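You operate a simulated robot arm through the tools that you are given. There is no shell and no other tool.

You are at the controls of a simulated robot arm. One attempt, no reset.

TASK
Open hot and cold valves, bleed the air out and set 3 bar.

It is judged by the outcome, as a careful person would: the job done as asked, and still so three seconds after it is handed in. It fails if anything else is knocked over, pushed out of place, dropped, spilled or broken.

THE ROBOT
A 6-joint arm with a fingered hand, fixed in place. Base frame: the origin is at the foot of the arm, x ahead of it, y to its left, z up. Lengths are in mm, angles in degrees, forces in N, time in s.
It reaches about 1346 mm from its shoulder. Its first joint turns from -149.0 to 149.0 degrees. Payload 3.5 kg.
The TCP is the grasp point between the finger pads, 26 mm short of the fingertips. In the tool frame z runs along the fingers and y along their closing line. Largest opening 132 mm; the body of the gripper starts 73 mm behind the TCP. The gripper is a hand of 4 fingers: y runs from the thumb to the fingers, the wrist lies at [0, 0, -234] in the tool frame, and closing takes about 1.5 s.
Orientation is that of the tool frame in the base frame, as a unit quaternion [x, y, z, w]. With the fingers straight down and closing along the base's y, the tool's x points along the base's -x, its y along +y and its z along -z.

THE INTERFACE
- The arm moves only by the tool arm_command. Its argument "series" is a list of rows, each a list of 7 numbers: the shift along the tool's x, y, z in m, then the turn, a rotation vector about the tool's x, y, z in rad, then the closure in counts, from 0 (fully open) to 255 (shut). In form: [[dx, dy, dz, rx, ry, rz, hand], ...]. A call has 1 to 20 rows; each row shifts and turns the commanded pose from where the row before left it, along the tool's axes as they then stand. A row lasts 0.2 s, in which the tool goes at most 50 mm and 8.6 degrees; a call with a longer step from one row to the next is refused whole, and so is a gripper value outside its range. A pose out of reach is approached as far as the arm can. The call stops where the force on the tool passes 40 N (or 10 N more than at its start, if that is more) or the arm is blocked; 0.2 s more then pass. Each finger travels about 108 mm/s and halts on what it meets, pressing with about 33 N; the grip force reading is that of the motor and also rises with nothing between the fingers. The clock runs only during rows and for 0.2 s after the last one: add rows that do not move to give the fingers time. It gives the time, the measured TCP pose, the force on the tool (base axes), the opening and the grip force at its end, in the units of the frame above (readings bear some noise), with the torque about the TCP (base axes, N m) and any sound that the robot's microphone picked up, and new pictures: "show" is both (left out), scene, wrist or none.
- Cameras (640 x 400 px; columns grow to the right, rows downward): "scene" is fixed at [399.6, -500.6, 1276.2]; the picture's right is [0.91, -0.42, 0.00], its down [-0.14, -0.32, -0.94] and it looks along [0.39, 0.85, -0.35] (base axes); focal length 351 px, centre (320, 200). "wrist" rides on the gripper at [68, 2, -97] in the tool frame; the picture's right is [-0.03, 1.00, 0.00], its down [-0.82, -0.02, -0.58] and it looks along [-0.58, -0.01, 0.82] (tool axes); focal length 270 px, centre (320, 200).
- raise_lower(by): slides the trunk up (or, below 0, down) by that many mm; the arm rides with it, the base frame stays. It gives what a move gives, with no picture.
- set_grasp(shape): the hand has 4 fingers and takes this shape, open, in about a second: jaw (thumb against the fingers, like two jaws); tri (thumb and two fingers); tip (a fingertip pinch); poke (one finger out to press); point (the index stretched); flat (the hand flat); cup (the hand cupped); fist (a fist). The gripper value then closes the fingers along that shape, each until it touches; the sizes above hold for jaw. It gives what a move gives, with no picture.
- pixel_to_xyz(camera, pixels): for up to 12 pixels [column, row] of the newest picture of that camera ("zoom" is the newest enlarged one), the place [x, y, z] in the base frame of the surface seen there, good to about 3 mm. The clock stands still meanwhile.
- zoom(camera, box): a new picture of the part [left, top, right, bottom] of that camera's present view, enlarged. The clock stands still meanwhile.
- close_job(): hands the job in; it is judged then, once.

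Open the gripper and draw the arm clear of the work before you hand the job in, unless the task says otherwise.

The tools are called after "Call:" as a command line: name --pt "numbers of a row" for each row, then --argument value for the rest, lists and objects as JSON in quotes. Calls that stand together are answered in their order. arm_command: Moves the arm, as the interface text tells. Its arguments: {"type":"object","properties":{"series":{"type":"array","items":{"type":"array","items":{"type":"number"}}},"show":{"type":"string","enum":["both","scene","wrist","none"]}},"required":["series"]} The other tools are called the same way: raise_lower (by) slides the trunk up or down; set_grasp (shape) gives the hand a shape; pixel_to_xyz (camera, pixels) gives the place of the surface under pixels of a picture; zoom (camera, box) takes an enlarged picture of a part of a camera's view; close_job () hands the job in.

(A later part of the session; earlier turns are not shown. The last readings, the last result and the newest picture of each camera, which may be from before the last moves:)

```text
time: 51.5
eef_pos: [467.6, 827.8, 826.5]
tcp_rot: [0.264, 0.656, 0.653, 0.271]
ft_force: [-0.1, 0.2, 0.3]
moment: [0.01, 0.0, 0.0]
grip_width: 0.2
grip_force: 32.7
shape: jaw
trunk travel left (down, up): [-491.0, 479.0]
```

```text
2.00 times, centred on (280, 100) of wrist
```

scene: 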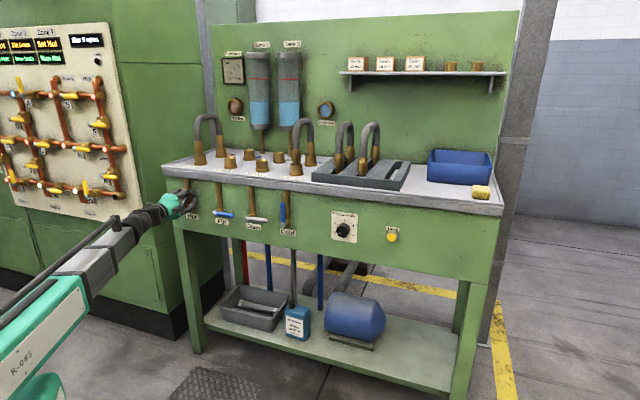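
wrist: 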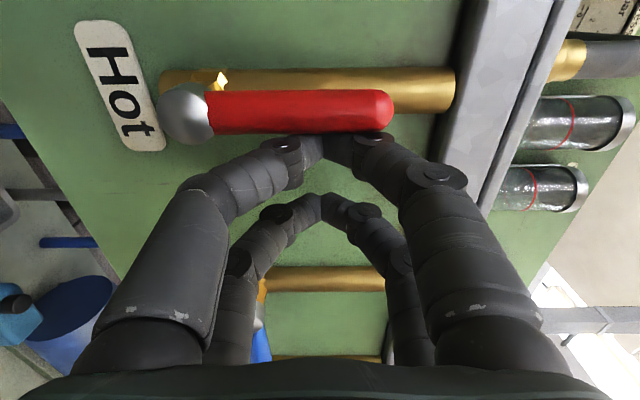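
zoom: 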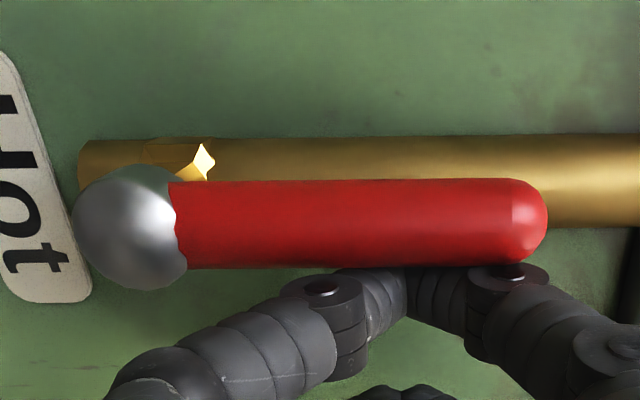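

The Hot lever is now parallel to its pipe. I back out and check both levers and the windows.

Call:
arm_command --pt "-0.003 0 0 0 0 0 255" --pt "0 0 -0.03 0 0 0 255" --pt "0 0 -0.04 0 0 0 255" --pt "0 0 -0.04 0 0 0 255" --pt "0 0 0 0 0 0 255"

Call:
zoom --camera "scene" --box '[160, 170, 320, 270]'

Call:
zoom --camera "scene" --box '[210, 40, 370, 140]'

Call:
zoom --camera "scene" --box '[325, 205, 421, 265]'

```text
time: 52.7
eef_pos: [393.4, 748.9, 825.8]
tcp_rot: [0.264, 0.657, 0.652, 0.272]
ft_force: [0.4, 1.0, 0.6]
moment: [0.01, -0.02, 0.02]
grip_width: 0.0
grip_force: 33.4
shape: jaw
trunk travel left (down, up): [-491.0, 479.0]
```

scene: 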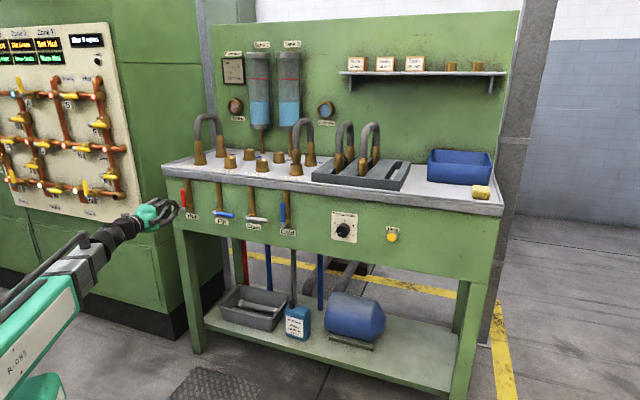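
wrist: 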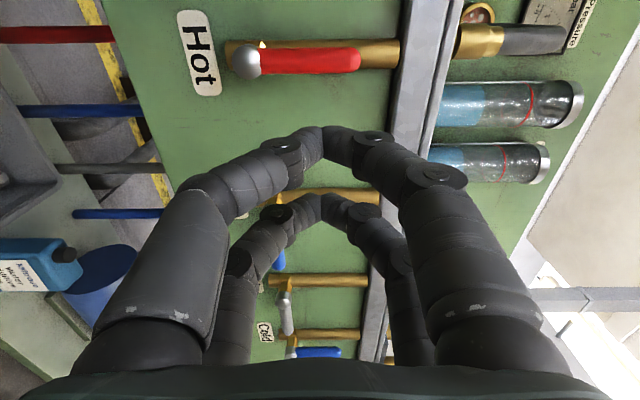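

```text
4.00 times, centred on (240, 220) of scene
```

zoom: 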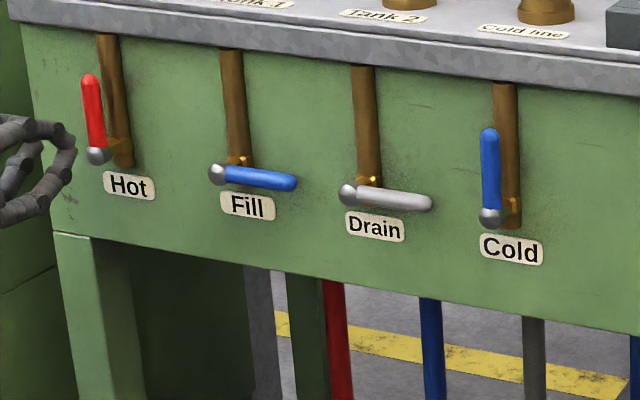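

```text
4.00 times, centred on (290, 90) of scene
```

zoom: 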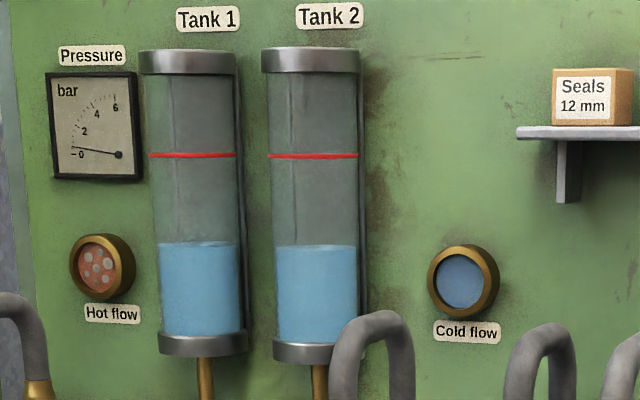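

```text
6.67 times, centred on (373, 235) of scene
```

zoom: 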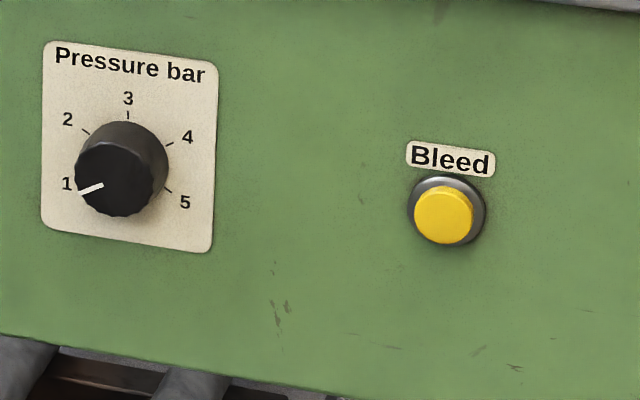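

Both levers now stand in line with their pipes and the gauge is still near 0. Next is the Bleed button at u≈500, z≈777: I lower to that height and move right along the panel at safe stand-off with the hand closed.

Call:
raise_lower --by -49

Call:
arm_command --pt "-0.03 0 0 0 0 0.013 255" --pt "-0.046 0 0 0 0 0 255" --pt "-0.047 0 0 0 0 0 255" --pt "-0.047 0 0 0 0 0 255" --pt "-0.047 0 0 0 0 0 255" --pt "-0.047 0 0 0 0 0 255" --pt "-0.047 0 0 0 0 0 255" --pt "-0.047 0 0 0 0 0 255" --pt "-0.047 0 0 0 0 0 255" --pt "-0.047 0 0 0 0 0 255" --pt "-0.047 0 0 0 0 0 255" --pt "-0.047 0 0 0 0 0 255" --pt "-0.047 0 0 0 0 0 255" --pt "-0.047 0 0 0 0 0 255" --pt "-0.047 0 0 0 0 0 255" --pt "-0.045 0 0 0 0 0 255" --pt "0 0 0 0 0 0 255"

Call:
zoom --camera "scene" --box '[325, 195, 437, 265]'

```text
time: 53.6
eef_pos: [394.6, 748.7, 776.4]
tcp_rot: [0.264, 0.657, 0.652, 0.271]
ft_force: [-0.4, -1.0, -0.3]
moment: [-0.03, 0.03, 0.0]
grip_width: 0.0
grip_force: 32.9
shape: jaw
trunk travel left (down, up): [-442.0, 528.0]
```

```text
time: 57.2
eef_pos: [919.2, 234.7, 776.8]
tcp_rot: [0.268, 0.655, 0.654, 0.268]
ft_force: [0.7, 0.3, 0.1]
moment: [-0.01, -0.01, -0.01]
grip_width: 0.0
grip_force: 33.3
shape: jaw
trunk travel left (down, up): [-442.0, 528.0]
```

scene: 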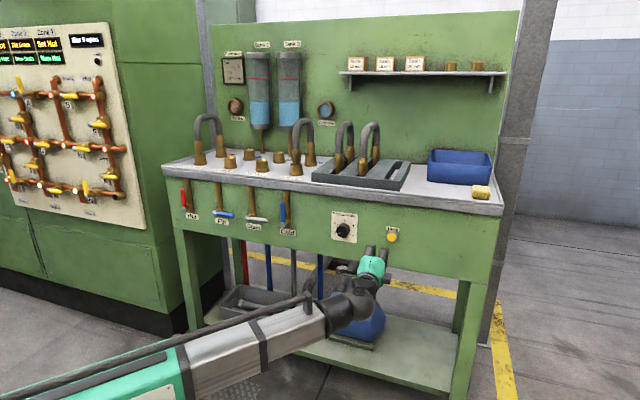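
wrist: 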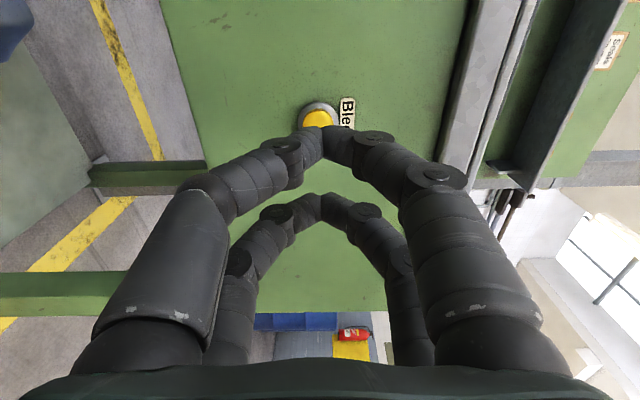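

```text
5.71 times, centred on (381, 230) of scene
```

zoom: 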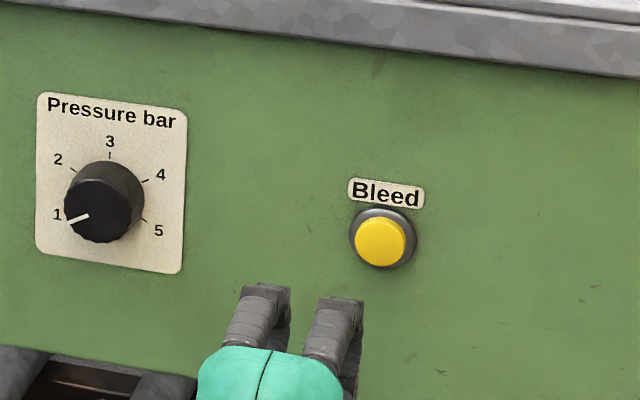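

The button shows at (318,117) in the wrist view. I measure the button face, the rim and the panel around it.

Call:
pixel_to_xyz --camera "wrist" --pixels '[[318, 117], [306, 117], [331, 117], [318, 109], [318, 124], [300, 117], [318, 103], [346, 112], [270, 100], [323, 205], [323, 195], [323, 140]]'

Call:
zoom --camera "wrist" --box '[260, 70, 388, 150]'

```text
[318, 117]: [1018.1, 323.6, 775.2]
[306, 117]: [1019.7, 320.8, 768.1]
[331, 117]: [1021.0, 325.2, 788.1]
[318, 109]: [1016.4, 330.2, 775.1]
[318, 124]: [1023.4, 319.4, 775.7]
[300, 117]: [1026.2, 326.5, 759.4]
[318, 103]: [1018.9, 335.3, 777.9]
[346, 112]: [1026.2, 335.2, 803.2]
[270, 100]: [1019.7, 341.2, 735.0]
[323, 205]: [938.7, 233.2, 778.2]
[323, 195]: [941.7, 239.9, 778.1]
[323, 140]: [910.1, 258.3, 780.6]
```

```text
5.00 times, centred on (324, 110) of wrist
```

zoom: 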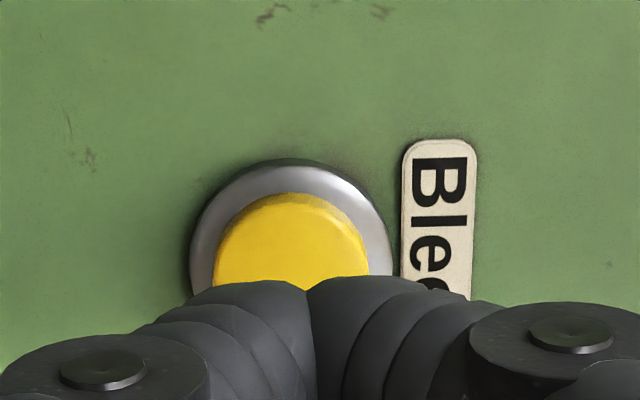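

The button face is at w≈949, centre (u 500, z 776), and my right finger pair's tips are at u≈503, w≈837. I shift 3 mm left and advance 106 mm to just short of contact.

Call:
arm_command --pt "0.003 -0.001 0.02 0 0 0 255" --pt "0 0 0.04 0 0 0 255" --pt "0 0 0.03 0 0 0 255" --pt "0 0 0.014 0 0 0 255" --pt "0 0 0 0 0 0 255"

Call:
zoom --camera "scene" --box '[341, 195, 437, 255]'

```text
time: 58.5
eef_pos: [988.3, 313.6, 775.6]
tcp_rot: [0.268, 0.655, 0.653, 0.267]
ft_force: [0.9, 0.2, -0.7]
moment: [-0.02, 0.0, 0.01]
grip_width: 0.0
grip_force: 32.8
shape: jaw
trunk travel left (down, up): [-442.0, 528.0]
```

scene: 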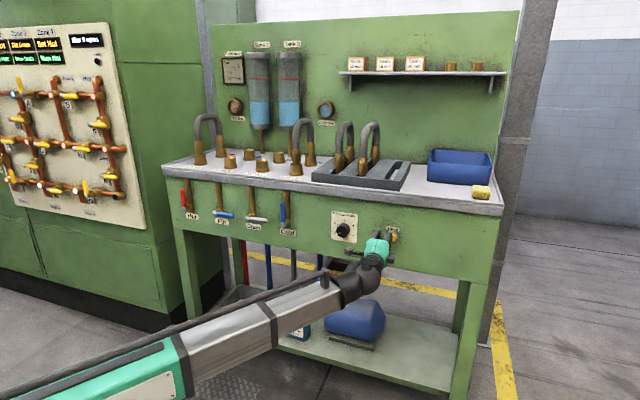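
wrist: 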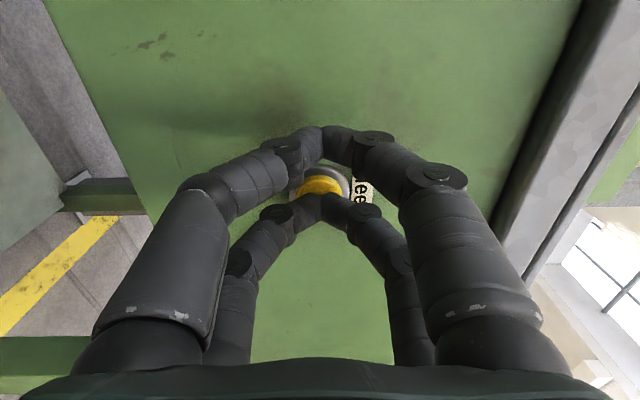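

```text
6.67 times, centred on (389, 225) of scene
```

zoom: 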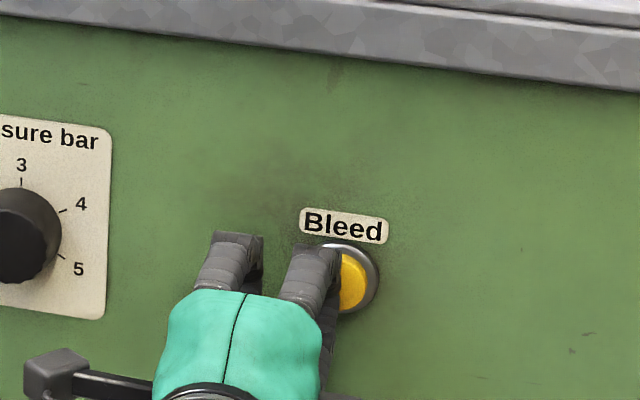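

The right finger pair stands in front of the button. I shift 3 mm right and press forward in small steps, reading force and sound.

Call:
arm_command --pt "-0.003 0 0.004 0 0 0 255" --pt "0 0 0.004 0 0 0 255" --pt "0 0 0.002 0 0 0 255" --pt "0 0 0.002 0 0 0 255" --pt "0 0 0 0 0 0 255"

Call:
zoom --camera "scene" --box '[210, 40, 370, 140]'

Call:
zoom --camera "scene" --box '[341, 195, 437, 255]'

```text
time: 59.6
eef_pos: [998.2, 319.5, 778.0]
tcp_rot: [0.269, 0.655, 0.654, 0.267]
ft_force: [-18.8, -17.0, -4.4]
moment: [-0.08, 0.19, -0.43]
grip_width: 0.2
grip_force: 33.4
shape: jaw
trunk travel left (down, up): [-442.0, 528.0]
heard: click
```

scene: 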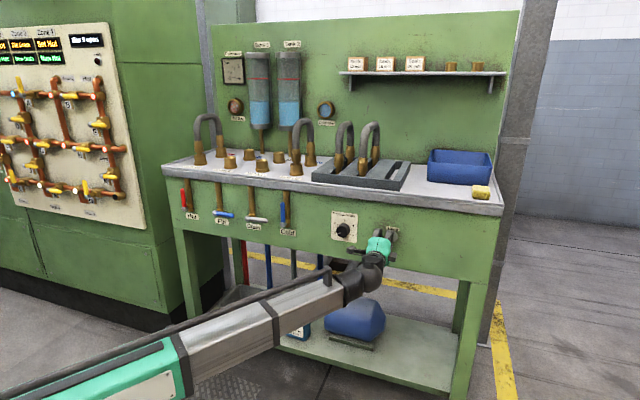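
wrist: 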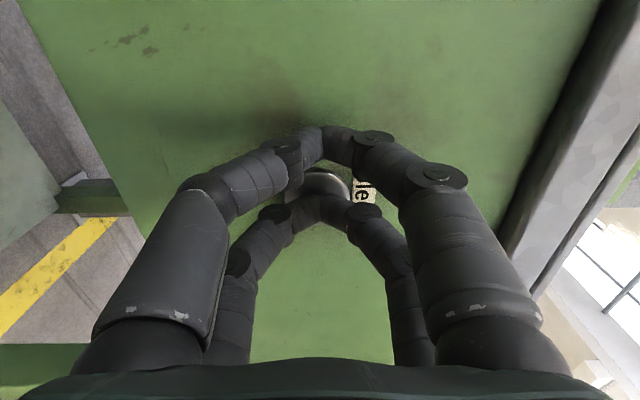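

```text
4.00 times, centred on (290, 90) of scene
```

zoom: 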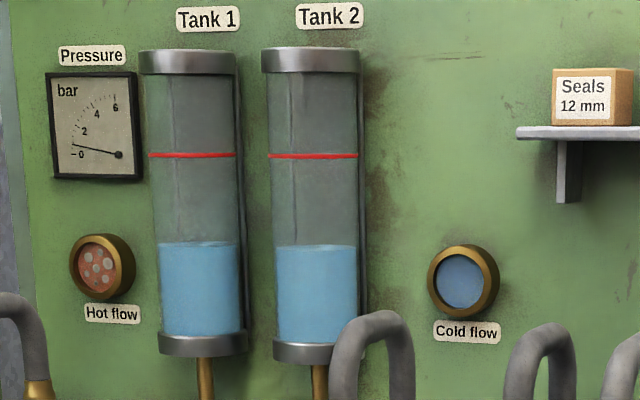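

```text
6.67 times, centred on (389, 225) of scene
```

zoom: 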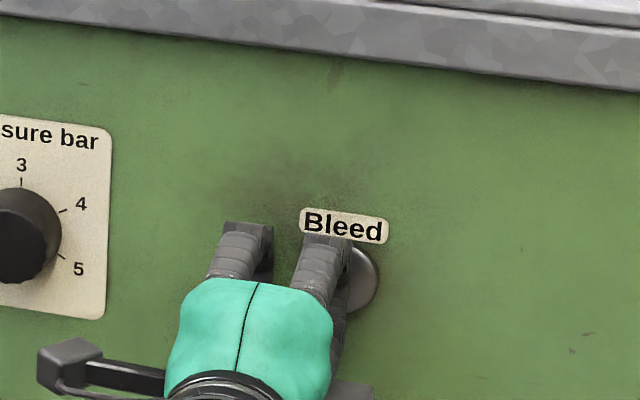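

A click was heard and the button is pressed in with 25 N. I hold it for about 3 seconds and watch the bubbles in the Hot flow window.

Call:
arm_command --pt "0 0 0 0 0 0 255" --pt "0 0 0 0 0 0 255" --pt "0 0 0 0 0 0 255" --pt "0 0 0 0 0 0 255" --pt "0 0 0 0 0 0 255" --pt "0 0 0 0 0 0 255" --pt "0 0 0 0 0 0 255" --pt "0 0 0 0 0 0 255" --pt "0 0 0 0 0 0 255" --pt "0 0 0 0 0 0 255" --pt "0 0 0 0 0 0 255" --pt "0 0 0 0 0 0 255" --pt "0 0 0 0 0 0 255" --pt "0 0 0 0 0 0 255" --show "scene"

Call:
zoom --camera "scene" --box '[210, 40, 370, 140]'

```text
time: 62.6
eef_pos: [997.9, 317.8, 777.7]
tcp_rot: [0.268, 0.655, 0.654, 0.268]
ft_force: [-19.4, -17.9, -5.8]
moment: [-0.05, 0.18, -0.54]
grip_width: 0.0
grip_force: 32.3
shape: jaw
trunk travel left (down, up): [-442.0, 528.0]
```

scene: 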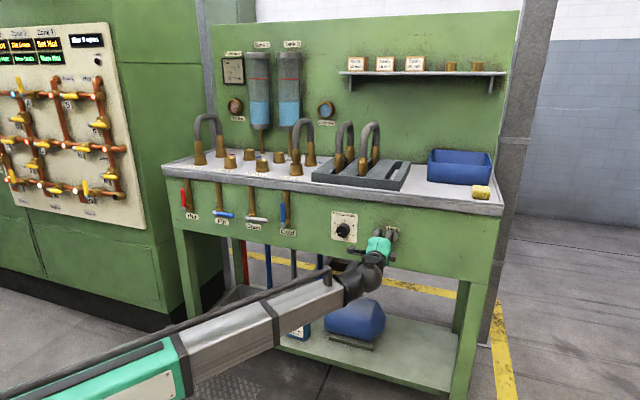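

```text
4.00 times, centred on (290, 90) of scene
```

zoom: 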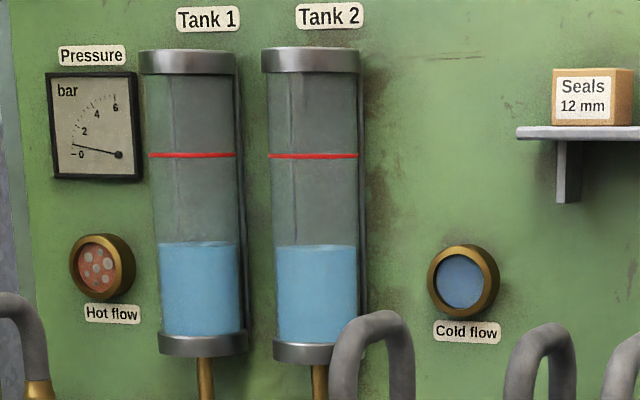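

Bubbles are still there; the gauge needle seems slightly higher. I keep holding and check again.

Call:
arm_command --pt "0 0 0 0 0 0 255" --pt "0 0 0 0 0 0 255" --pt "0 0 0 0 0 0 255" --pt "0 0 0 0 0 0 255" --pt "0 0 0 0 0 0 255" --pt "0 0 0 0 0 0 255" --pt "0 0 0 0 0 0 255" --pt "0 0 0 0 0 0 255" --pt "0 0 0 0 0 0 255" --pt "0 0 0 0 0 0 255" --pt "0 0 0 0 0 0 255" --pt "0 0 0 0 0 0 255" --pt "0 0 0 0 0 0 255" --pt "0 0 0 0 0 0 255" --pt "0 0 0 0 0 0 255" --pt "0 0 0 0 0 0 255" --pt "0 0 0 0 0 0 255" --pt "0 0 0 0 0 0 255" --show "scene"

Call:
zoom --camera "scene" --box '[210, 40, 290, 140]'

Call:
zoom --camera "scene" --box '[341, 195, 437, 255]'

```text
time: 66.5
eef_pos: [999.0, 318.9, 777.6]
tcp_rot: [0.268, 0.655, 0.654, 0.267]
ft_force: [-18.7, -17.8, -4.5]
moment: [-0.03, 0.15, -0.54]
grip_width: 0.0
grip_force: 32.8
shape: jaw
trunk travel left (down, up): [-442.0, 528.0]
```

scene: 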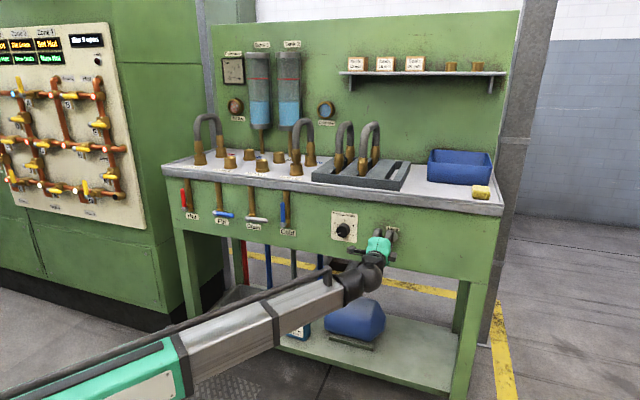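

```text
4.00 times, centred on (250, 90) of scene
```

zoom: 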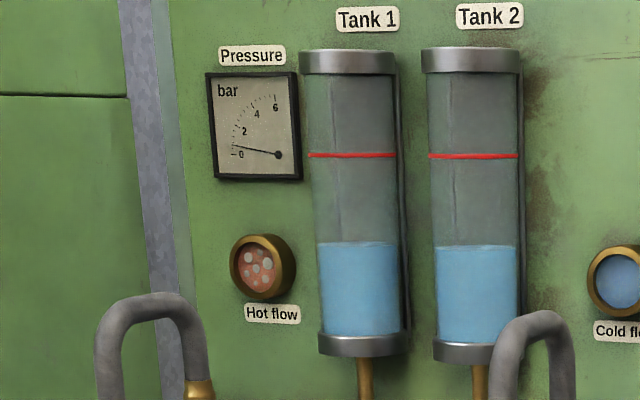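

```text
6.67 times, centred on (389, 225) of scene
```

zoom: 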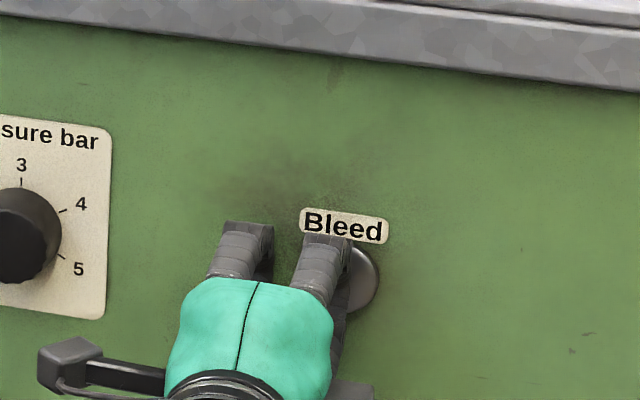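

Bubbles persist after 7 s. I zoom tightly on the gauge and window for a reference, hold on a few more seconds, and compare.

Call:
zoom --camera "scene" --box '[216, 54, 256, 124]'

Call:
arm_command --pt "0 0 0 0 0 0 255" --pt "0 0 0 0 0 0 255" --pt "0 0 0 0 0 0 255" --pt "0 0 0 0 0 0 255" --pt "0 0 0 0 0 0 255" --pt "0 0 0 0 0 0 255" --pt "0 0 0 0 0 0 255" --pt "0 0 0 0 0 0 255" --pt "0 0 0 0 0 0 255" --pt "0 0 0 0 0 0 255" --pt "0 0 0 0 0 0 255" --pt "0 0 0 0 0 0 255" --pt "0 0 0 0 0 0 255" --pt "0 0 0 0 0 0 255" --pt "0 0 0 0 0 0 255" --pt "0 0 0 0 0 0 255" --pt "0 0 0 0 0 0 255" --pt "0 0 0 0 0 0 255" --pt "0 0 0 0 0 0 255" --pt "0 0 0 0 0 0 255" --show "none"

Call:
zoom --camera "scene" --box '[216, 54, 256, 124]'

```text
5.71 times, centred on (236, 89) of scene
```

zoom: 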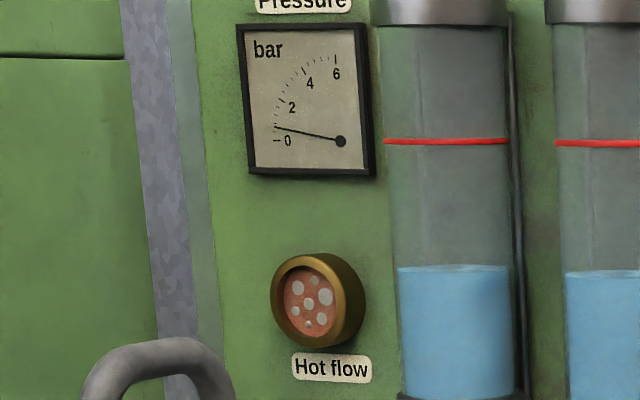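

```text
time: 70.7
eef_pos: [998.2, 318.2, 776.7]
tcp_rot: [0.268, 0.655, 0.654, 0.267]
ft_force: [-19.3, -18.4, -5.8]
moment: [-0.05, 0.18, -0.53]
grip_width: 0.1
grip_force: 33.0
shape: jaw
trunk travel left (down, up): [-442.0, 528.0]
```

```text
5.71 times, centred on (236, 89) of scene
```

zoom: 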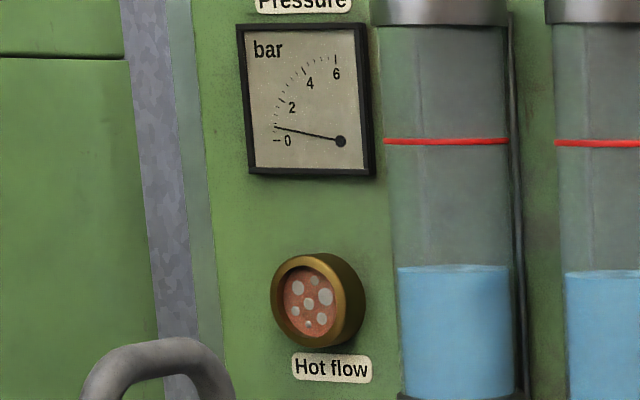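

The bubble pattern looks unchanged after 11 s of holding and the gauge sits near 0.7. I release the button and look whether the window changes.

Call:
arm_command --pt "0 0 -0.006 0 0 0 255" --pt "0 0 -0.008 0 0 0 255" --pt "0 0 -0.008 0 0 0 255" --pt "0 0 0 0 0 0 255" --pt "0 0 0 0 0 0 255" --show "scene"

Call:
zoom --camera "scene" --box '[216, 54, 256, 124]'

Call:
zoom --camera "scene" --box '[325, 195, 437, 265]'

```text
time: 71.8
eef_pos: [981.9, 301.8, 776.3]
tcp_rot: [0.268, 0.655, 0.654, 0.268]
ft_force: [0.2, -1.1, -0.4]
moment: [0.02, -0.01, -0.01]
grip_width: 0.0
grip_force: 32.6
shape: jaw
trunk travel left (down, up): [-442.0, 528.0]
```

scene: 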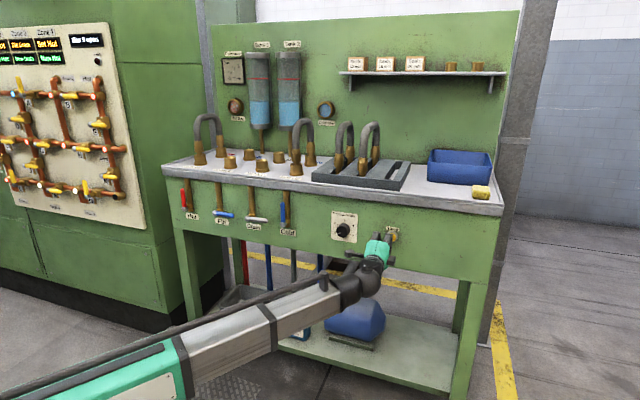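

```text
5.71 times, centred on (236, 89) of scene
```

zoom: 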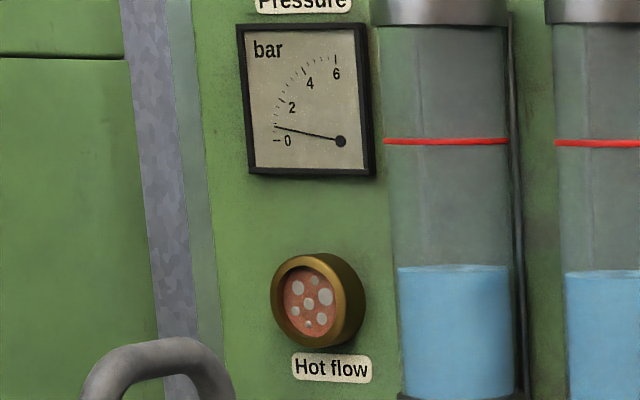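

```text
5.71 times, centred on (381, 230) of scene
```

zoom: 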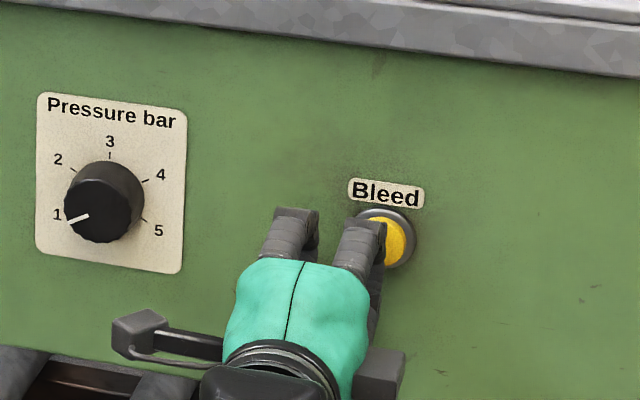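

After release the gauge stays near 0.7 (it was about 0.5 before), so the press may have let out part of the air. I press again and compare the gauge and bubbles.

Call:
arm_command --pt "0 0 0.008 0 0 0 255" --pt "0 0 0.008 0 0 0 255" --pt "0 0 0.006 0 0 0 255" --pt "0 0 0 0 0 0 255" --pt "0 0 0 0 0 0 255" --pt "0 0 0 0 0 0 255" --pt "0 0 0 0 0 0 255" --pt "0 0 0 0 0 0 255" --show "scene"

Call:
zoom --camera "scene" --box '[216, 54, 256, 124]'

```text
time: 73.7
eef_pos: [997.8, 318.4, 777.6]
tcp_rot: [0.268, 0.655, 0.654, 0.267]
ft_force: [-17.9, -15.5, -6.2]
moment: [-0.05, 0.21, -0.46]
grip_width: 0.1
grip_force: 33.3
shape: jaw
trunk travel left (down, up): [-442.0, 528.0]
heard: click
```

scene: 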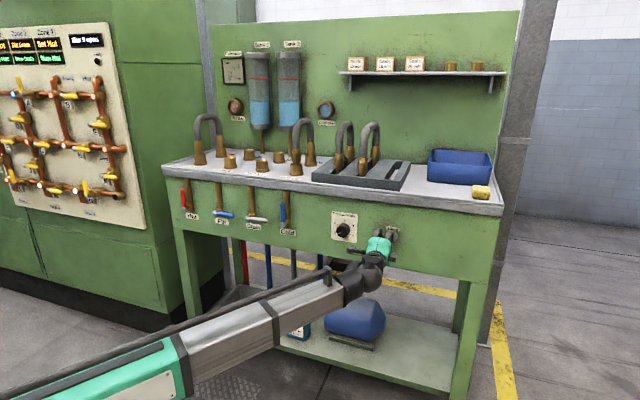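

```text
5.71 times, centred on (236, 89) of scene
```

zoom: 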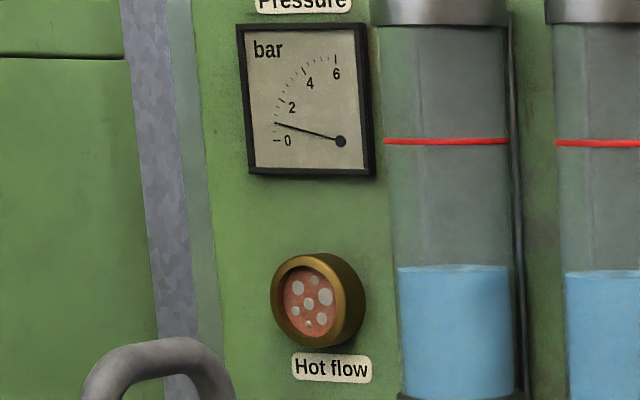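

The needle rose again with the second press (tip 127→123 px), so each press lets out a portion. I pulse the button twice more.

Call:
arm_command --pt "0 0 -0.007 0 0 0 255" --pt "0 0 -0.008 0 0 0 255" --pt "0 0 0 0 0 0 255" --pt "0 0 0.008 0 0 0 255" --pt "0 0 0.007 0 0 0 255" --pt "0 0 0 0 0 0 255" --pt "0 0 0 0 0 0 255" --show "scene"

Call:
zoom --camera "scene" --box '[216, 54, 256, 124]'

```text
time: 75.2
eef_pos: [997.0, 318.4, 777.4]
tcp_rot: [0.268, 0.655, 0.654, 0.267]
ft_force: [-16.1, -13.8, -6.5]
moment: [-0.08, 0.26, -0.39]
grip_width: 0.0
grip_force: 33.0
shape: jaw
trunk travel left (down, up): [-442.0, 528.0]
heard: click
```

scene: 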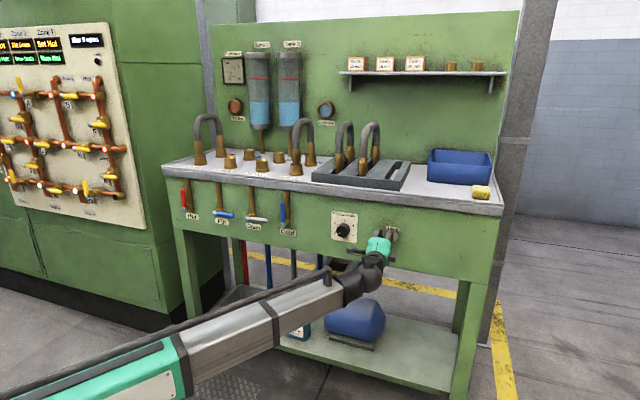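

```text
5.71 times, centred on (236, 89) of scene
```

zoom: 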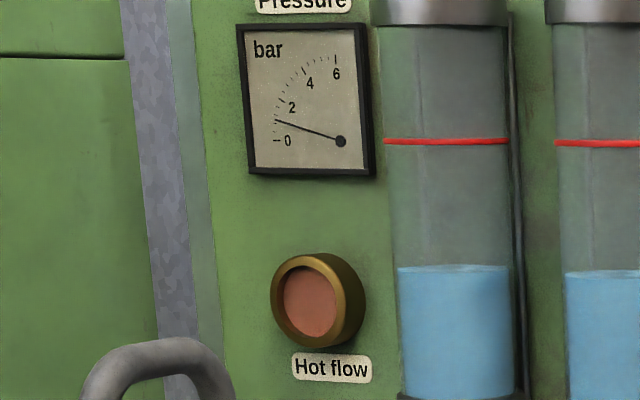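

The bubbles are gone after the third press and the gauge reads about 1 bar, matching the knob. I release the button, back off, and move left to face the pressure knob at u≈347, opening the hand.

Call:
arm_command --pt "0 0 -0.01 0 0 0 255" --pt "0 0 -0.02 0 0 0 255" --pt "0 0 -0.04 0 0 0 255" --pt "0 0 -0.045 0 0 0 255" --pt "0.04 0 0 0 0 0 200" --pt "0.045 0 0 0 0 0 150" --pt "0.046 0 0 0 0 0 120" --pt "0 0 0 0 0 0 120" --pt "0 0 0 0 0 0 120"

Call:
zoom --camera "scene" --box '[210, 40, 370, 140]'

Call:
zoom --camera "wrist" --box '[240, 60, 400, 160]'

```text
time: 77.2
eef_pos: [823.0, 331.6, 776.6]
tcp_rot: [0.268, 0.655, 0.653, 0.267]
ft_force: [0.3, 0.1, -0.4]
moment: [0.01, -0.03, -0.02]
grip_width: 69.3
grip_force: 0.0
shape: jaw
trunk travel left (down, up): [-442.0, 528.0]
```

scene: 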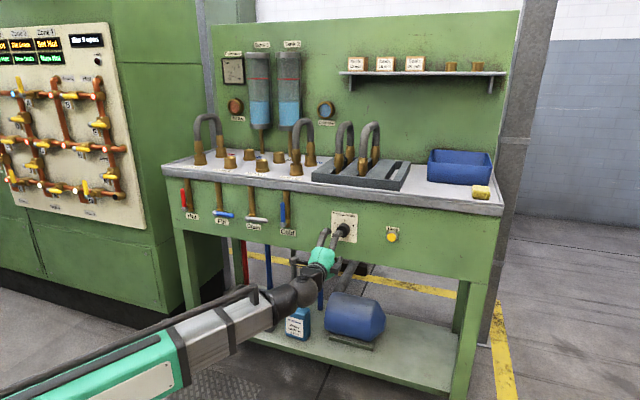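
wrist: 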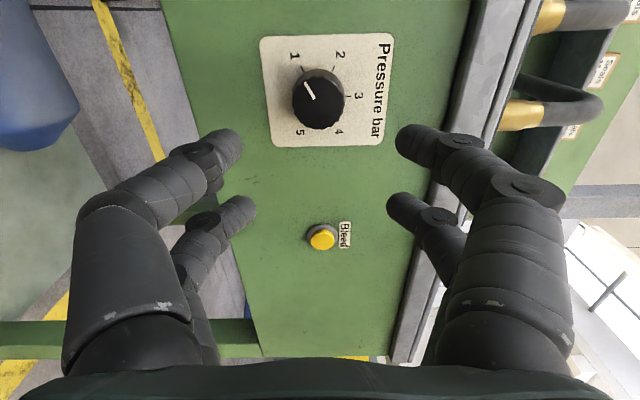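

```text
4.00 times, centred on (290, 90) of scene
```

zoom: 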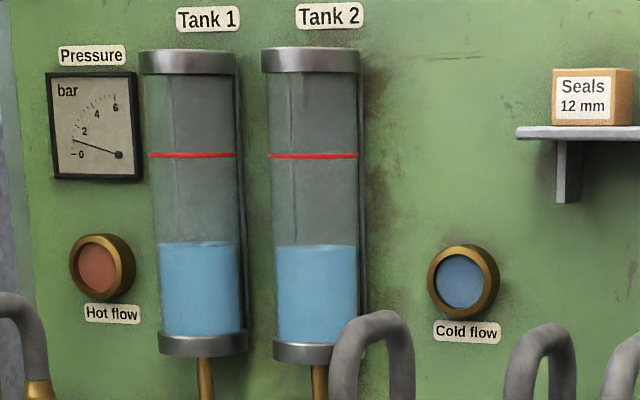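

```text
4.00 times, centred on (320, 110) of wrist
```

zoom: 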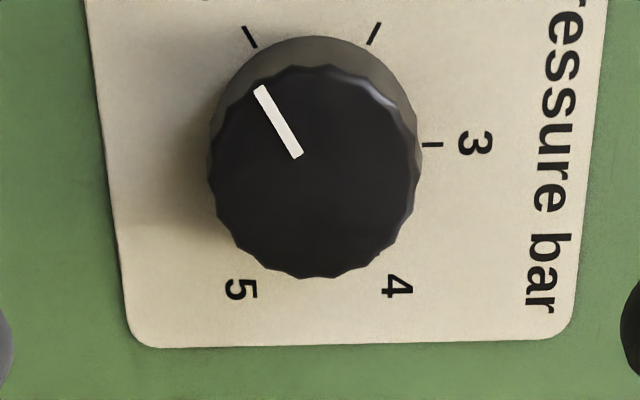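

The knob faces the wrist camera: pointer at 1, ticks 60° apart, so going to 3 is a 120° clockwise turn. The gauge reads about 1 and both windows are clear. I measure the knob's centre, size and depth.

Call:
pixel_to_xyz --camera "wrist" --pixels '[[318, 103], [294, 103], [342, 103], [318, 79], [318, 126], [318, 71], [348, 96], [380, 120], [300, 72], [333, 69]]'

Call:
pixel_to_xyz --camera "scene" --pixels '[[342, 232], [338, 232], [346.5, 232], [342, 227], [342, 237]]'

```text
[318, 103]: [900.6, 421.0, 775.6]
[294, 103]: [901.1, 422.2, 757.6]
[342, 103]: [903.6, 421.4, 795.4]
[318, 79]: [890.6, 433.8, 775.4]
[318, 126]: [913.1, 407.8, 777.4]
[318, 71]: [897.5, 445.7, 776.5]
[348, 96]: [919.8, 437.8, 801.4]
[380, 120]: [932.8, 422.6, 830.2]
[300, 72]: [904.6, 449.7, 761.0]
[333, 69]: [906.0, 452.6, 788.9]
```

```text
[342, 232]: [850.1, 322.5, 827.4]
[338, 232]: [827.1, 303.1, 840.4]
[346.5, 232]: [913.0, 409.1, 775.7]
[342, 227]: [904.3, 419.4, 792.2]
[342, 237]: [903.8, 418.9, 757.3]
```

The knob's centre is at u≈340, z≈776.5, about 39 mm across, face at w≈934. I shift 7.5 mm left and test in free space that the wrist can roll +60° beyond the present posture.

Call:
arm_command --pt "0.0075 0 0 0 0 0 120" --pt "0 0 0 0 0 0.131 120" --pt "0 0 0 0 0 0.131 120" --pt "0 0 0 0 0 0.131 120" --pt "0 0 0 0 0 0.131 120" --pt "0 0 0 0 0 0.131 120" --pt "0 0 0 0 0 0.131 120" --pt "0 0 0 0 0 0.131 120" --pt "0 0 0 0 0 0.131 120" --pt "0 0 0 0 0 0 120" --show "wrist"

```text
time: 79.5
eef_pos: [818.9, 333.9, 776.0]
tcp_rot: [0.561, 0.432, 0.7, -0.096]
ft_force: [-1.1, -0.1, 0.0]
moment: [0.0, -0.03, 0.03]
grip_width: 69.3
grip_force: 0.0
shape: jaw
trunk travel left (down, up): [-442.0, 528.0]
```

wrist: 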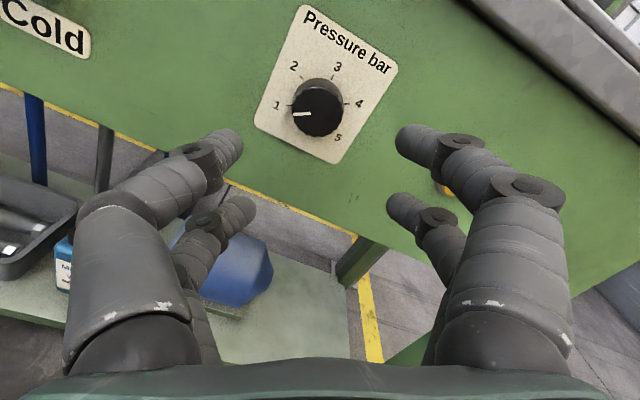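

Roll +60° works without trouble. I correct 3 mm left, then roll back 120° to the starting angle for the grip.

Call:
arm_command --pt "0.0015 -0.0026 0 0 0 -0.131 120" --pt "0 0 0 0 0 -0.131 120" --pt "0 0 0 0 0 -0.131 120" --pt "0 0 0 0 0 -0.131 120" --pt "0 0 0 0 0 -0.131 120" --pt "0 0 0 0 0 -0.131 120" --pt "0 0 0 0 0 -0.131 120" --pt "0 0 0 0 0 -0.131 120" --pt "0 0 0 0 0 -0.131 120" --pt "0 0 0 0 0 -0.131 120" --pt "0 0 0 0 0 -0.131 120" --pt "0 0 0 0 0 -0.131 120" --pt "0 0 0 0 0 -0.131 120" --pt "0 0 0 0 0 -0.131 120" --pt "0 0 0 0 0 -0.131 120" --pt "0 0 0 0 0 -0.131 120" --pt "0 0 0 0 0 0 120"

Call:
zoom --camera "wrist" --box '[240, 60, 400, 160]'

```text
time: 83.0
eef_pos: [817.0, 336.2, 776.6]
tcp_rot: [-0.097, 0.701, 0.432, 0.559]
ft_force: [0.0, -0.6, -0.1]
moment: [0.0, 0.0, 0.0]
grip_width: 69.1
grip_force: 0.1
shape: jaw
trunk travel left (down, up): [-442.0, 528.0]
```

scene: 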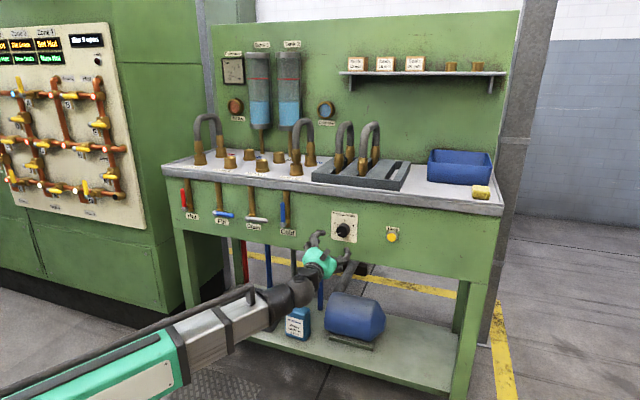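
wrist: 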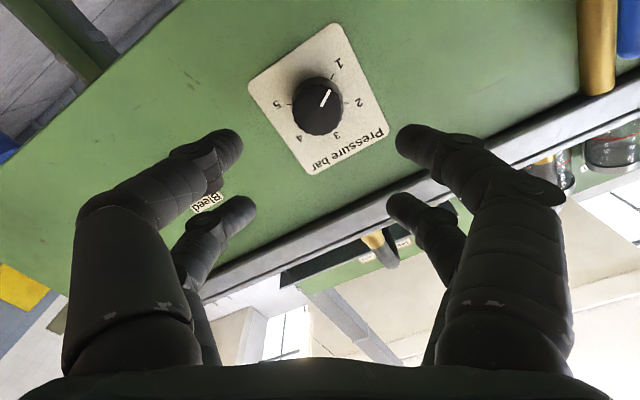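

```text
4.00 times, centred on (320, 110) of wrist
```

zoom: 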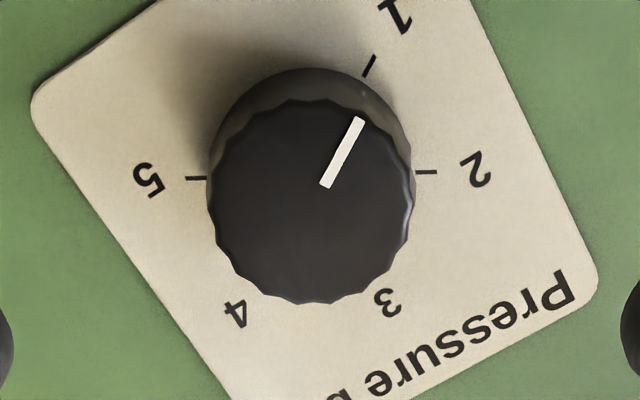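

The hand is centred on the knob axis (u 340, z 776.6) with 69 mm opening. I advance 115 mm so the four tips surround the knob without touching the plate.

Call:
arm_command --pt "0 0 0.04 0 0 0 120" --pt "0 0 0.035 0 0 0 120" --pt "0 0 0.02 0 0 0 120" --pt "0 0 0.012 0 0 0 120" --pt "0 0 0.008 0 0 0 120" --pt "0 0 0 0 0 0 120"

Call:
zoom --camera "wrist" --box '[200, 100, 440, 250]'

Call:
zoom --camera "scene" --box '[295, 200, 391, 260]'

```text
time: 84.5
eef_pos: [897.3, 417.8, 775.9]
tcp_rot: [-0.096, 0.701, 0.432, 0.559]
ft_force: [-0.5, 0.7, 0.1]
moment: [-0.02, -0.02, 0.03]
grip_width: 69.2
grip_force: 0.0
shape: jaw
trunk travel left (down, up): [-442.0, 528.0]
```

scene: 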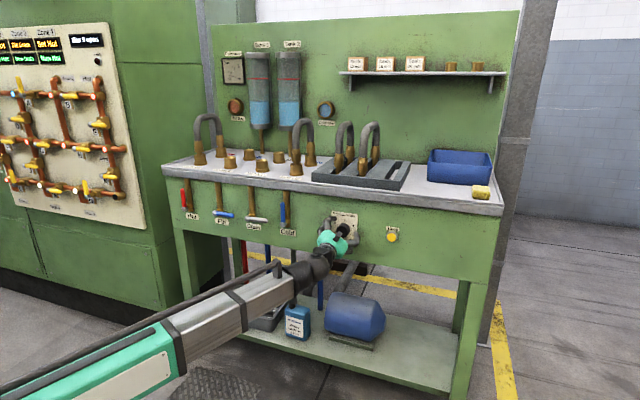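
wrist: 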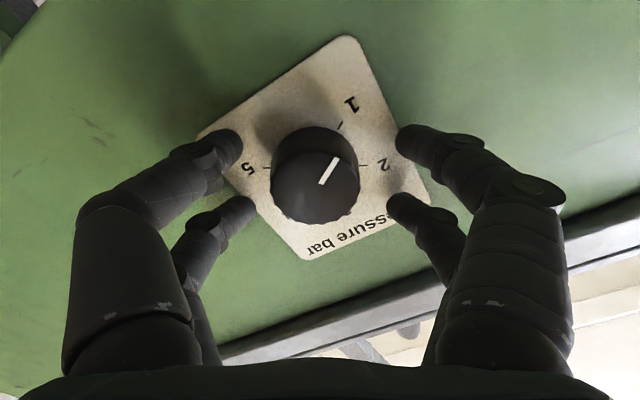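

```text
2.67 times, centred on (320, 175) of wrist
```

zoom: 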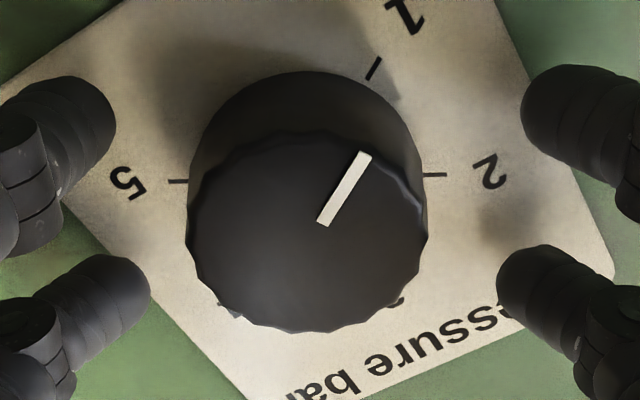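

```text
6.67 times, centred on (343, 230) of scene
```

zoom: 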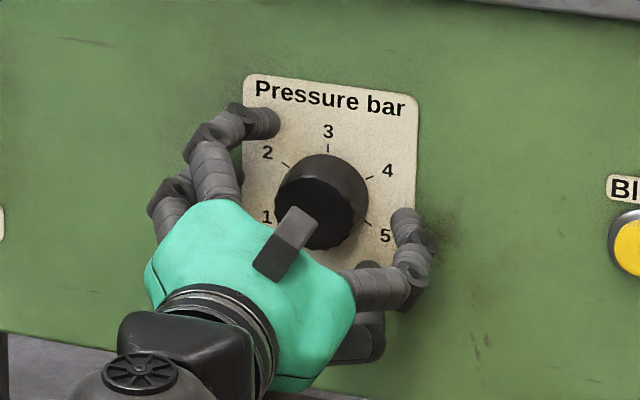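

The four tips stand around the knob clear of the plate. I nudge 1.8 mm right to centre, then close onto the knob.

Call:
arm_command --pt "-0.0009 -0.0016 0 0 0 0 120" --pt "0 0 0 0 0 0 150" --pt "0 0 0 0 0 0 175" --pt "0 0 0 0 0 0 195" --pt "0 0 0 0 0 0 215" --pt "0 0 0 0 0 0 225" --pt "0 0 0 0 0 0 225"

Call:
zoom --camera "wrist" --box '[200, 100, 440, 250]'

Call:
zoom --camera "scene" --box '[295, 200, 391, 260]'

```text
time: 86.0
eef_pos: [897.9, 415.9, 776.2]
tcp_rot: [-0.096, 0.701, 0.432, 0.559]
ft_force: [5.8, 2.4, 2.9]
moment: [0.1, -0.11, -0.08]
grip_width: 20.5
grip_force: 32.8
shape: jaw
trunk travel left (down, up): [-442.0, 528.0]
```

scene: 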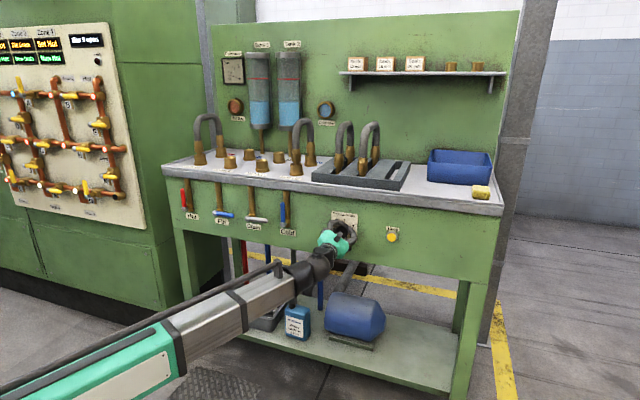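
wrist: 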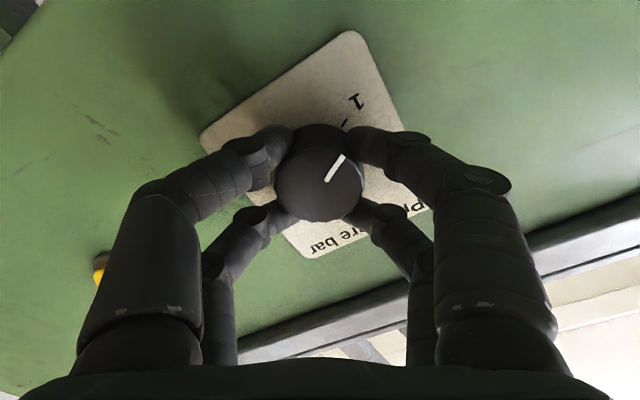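

```text
2.67 times, centred on (320, 175) of wrist
```

zoom: 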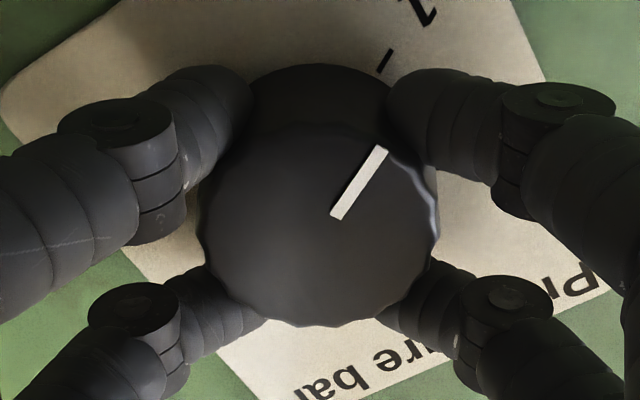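

```text
6.67 times, centred on (343, 230) of scene
```

zoom: 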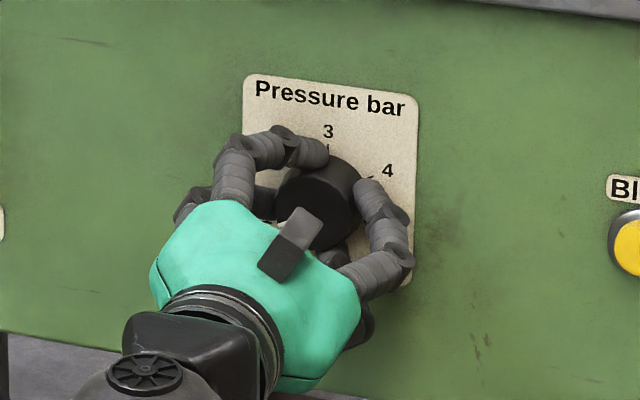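

The knob is held by all four tips (grip 33 N, low tool force). I turn 30° clockwise first and check that the pointer follows.

Call:
arm_command --pt "0 0 0 0 0 0.1 230" --pt "0 0 0 0 0 0.1 230" --pt "0 0 0 0 0 0.1 230" --pt "0 0 0 0 0 0.1 230" --pt "0 0 0 0 0 0.1 230" --pt "0 0 0 0 0 0 230"

Call:
zoom --camera "wrist" --box '[200, 100, 440, 250]'

Call:
zoom --camera "scene" --box '[216, 54, 256, 124]'

```text
time: 87.5
eef_pos: [898.7, 417.1, 776.9]
tcp_rot: [0.081, 0.704, 0.557, 0.434]
ft_force: [10.2, -1.5, 4.0]
moment: [0.18, -0.18, -0.22]
grip_width: 20.6
grip_force: 33.8
shape: jaw
trunk travel left (down, up): [-442.0, 528.0]
```

scene: 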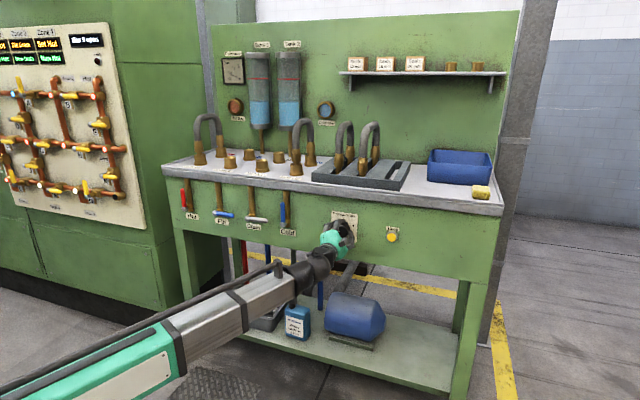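
wrist: 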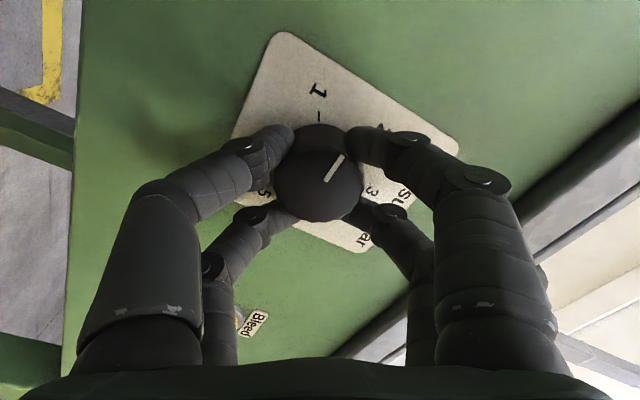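

```text
2.67 times, centred on (320, 175) of wrist
```

zoom: 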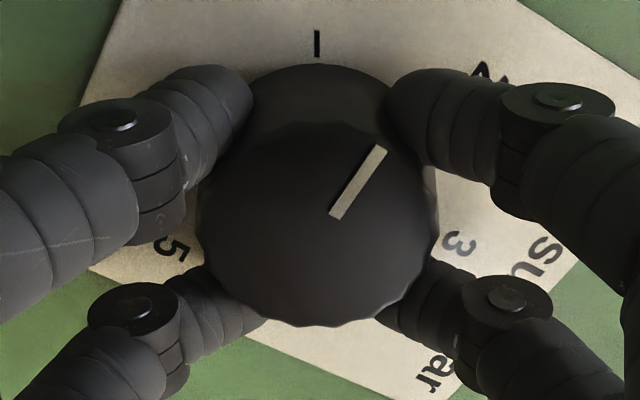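

```text
5.71 times, centred on (236, 89) of scene
```

zoom: 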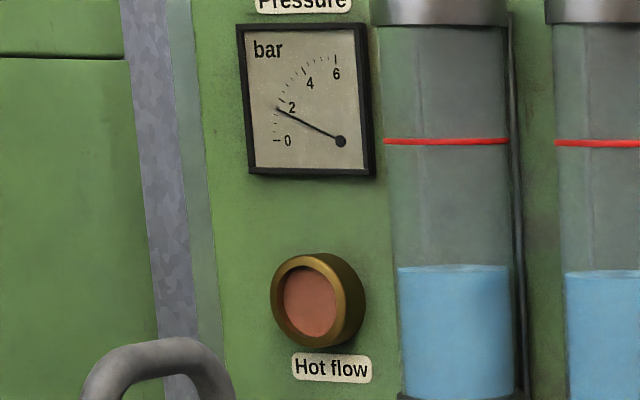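

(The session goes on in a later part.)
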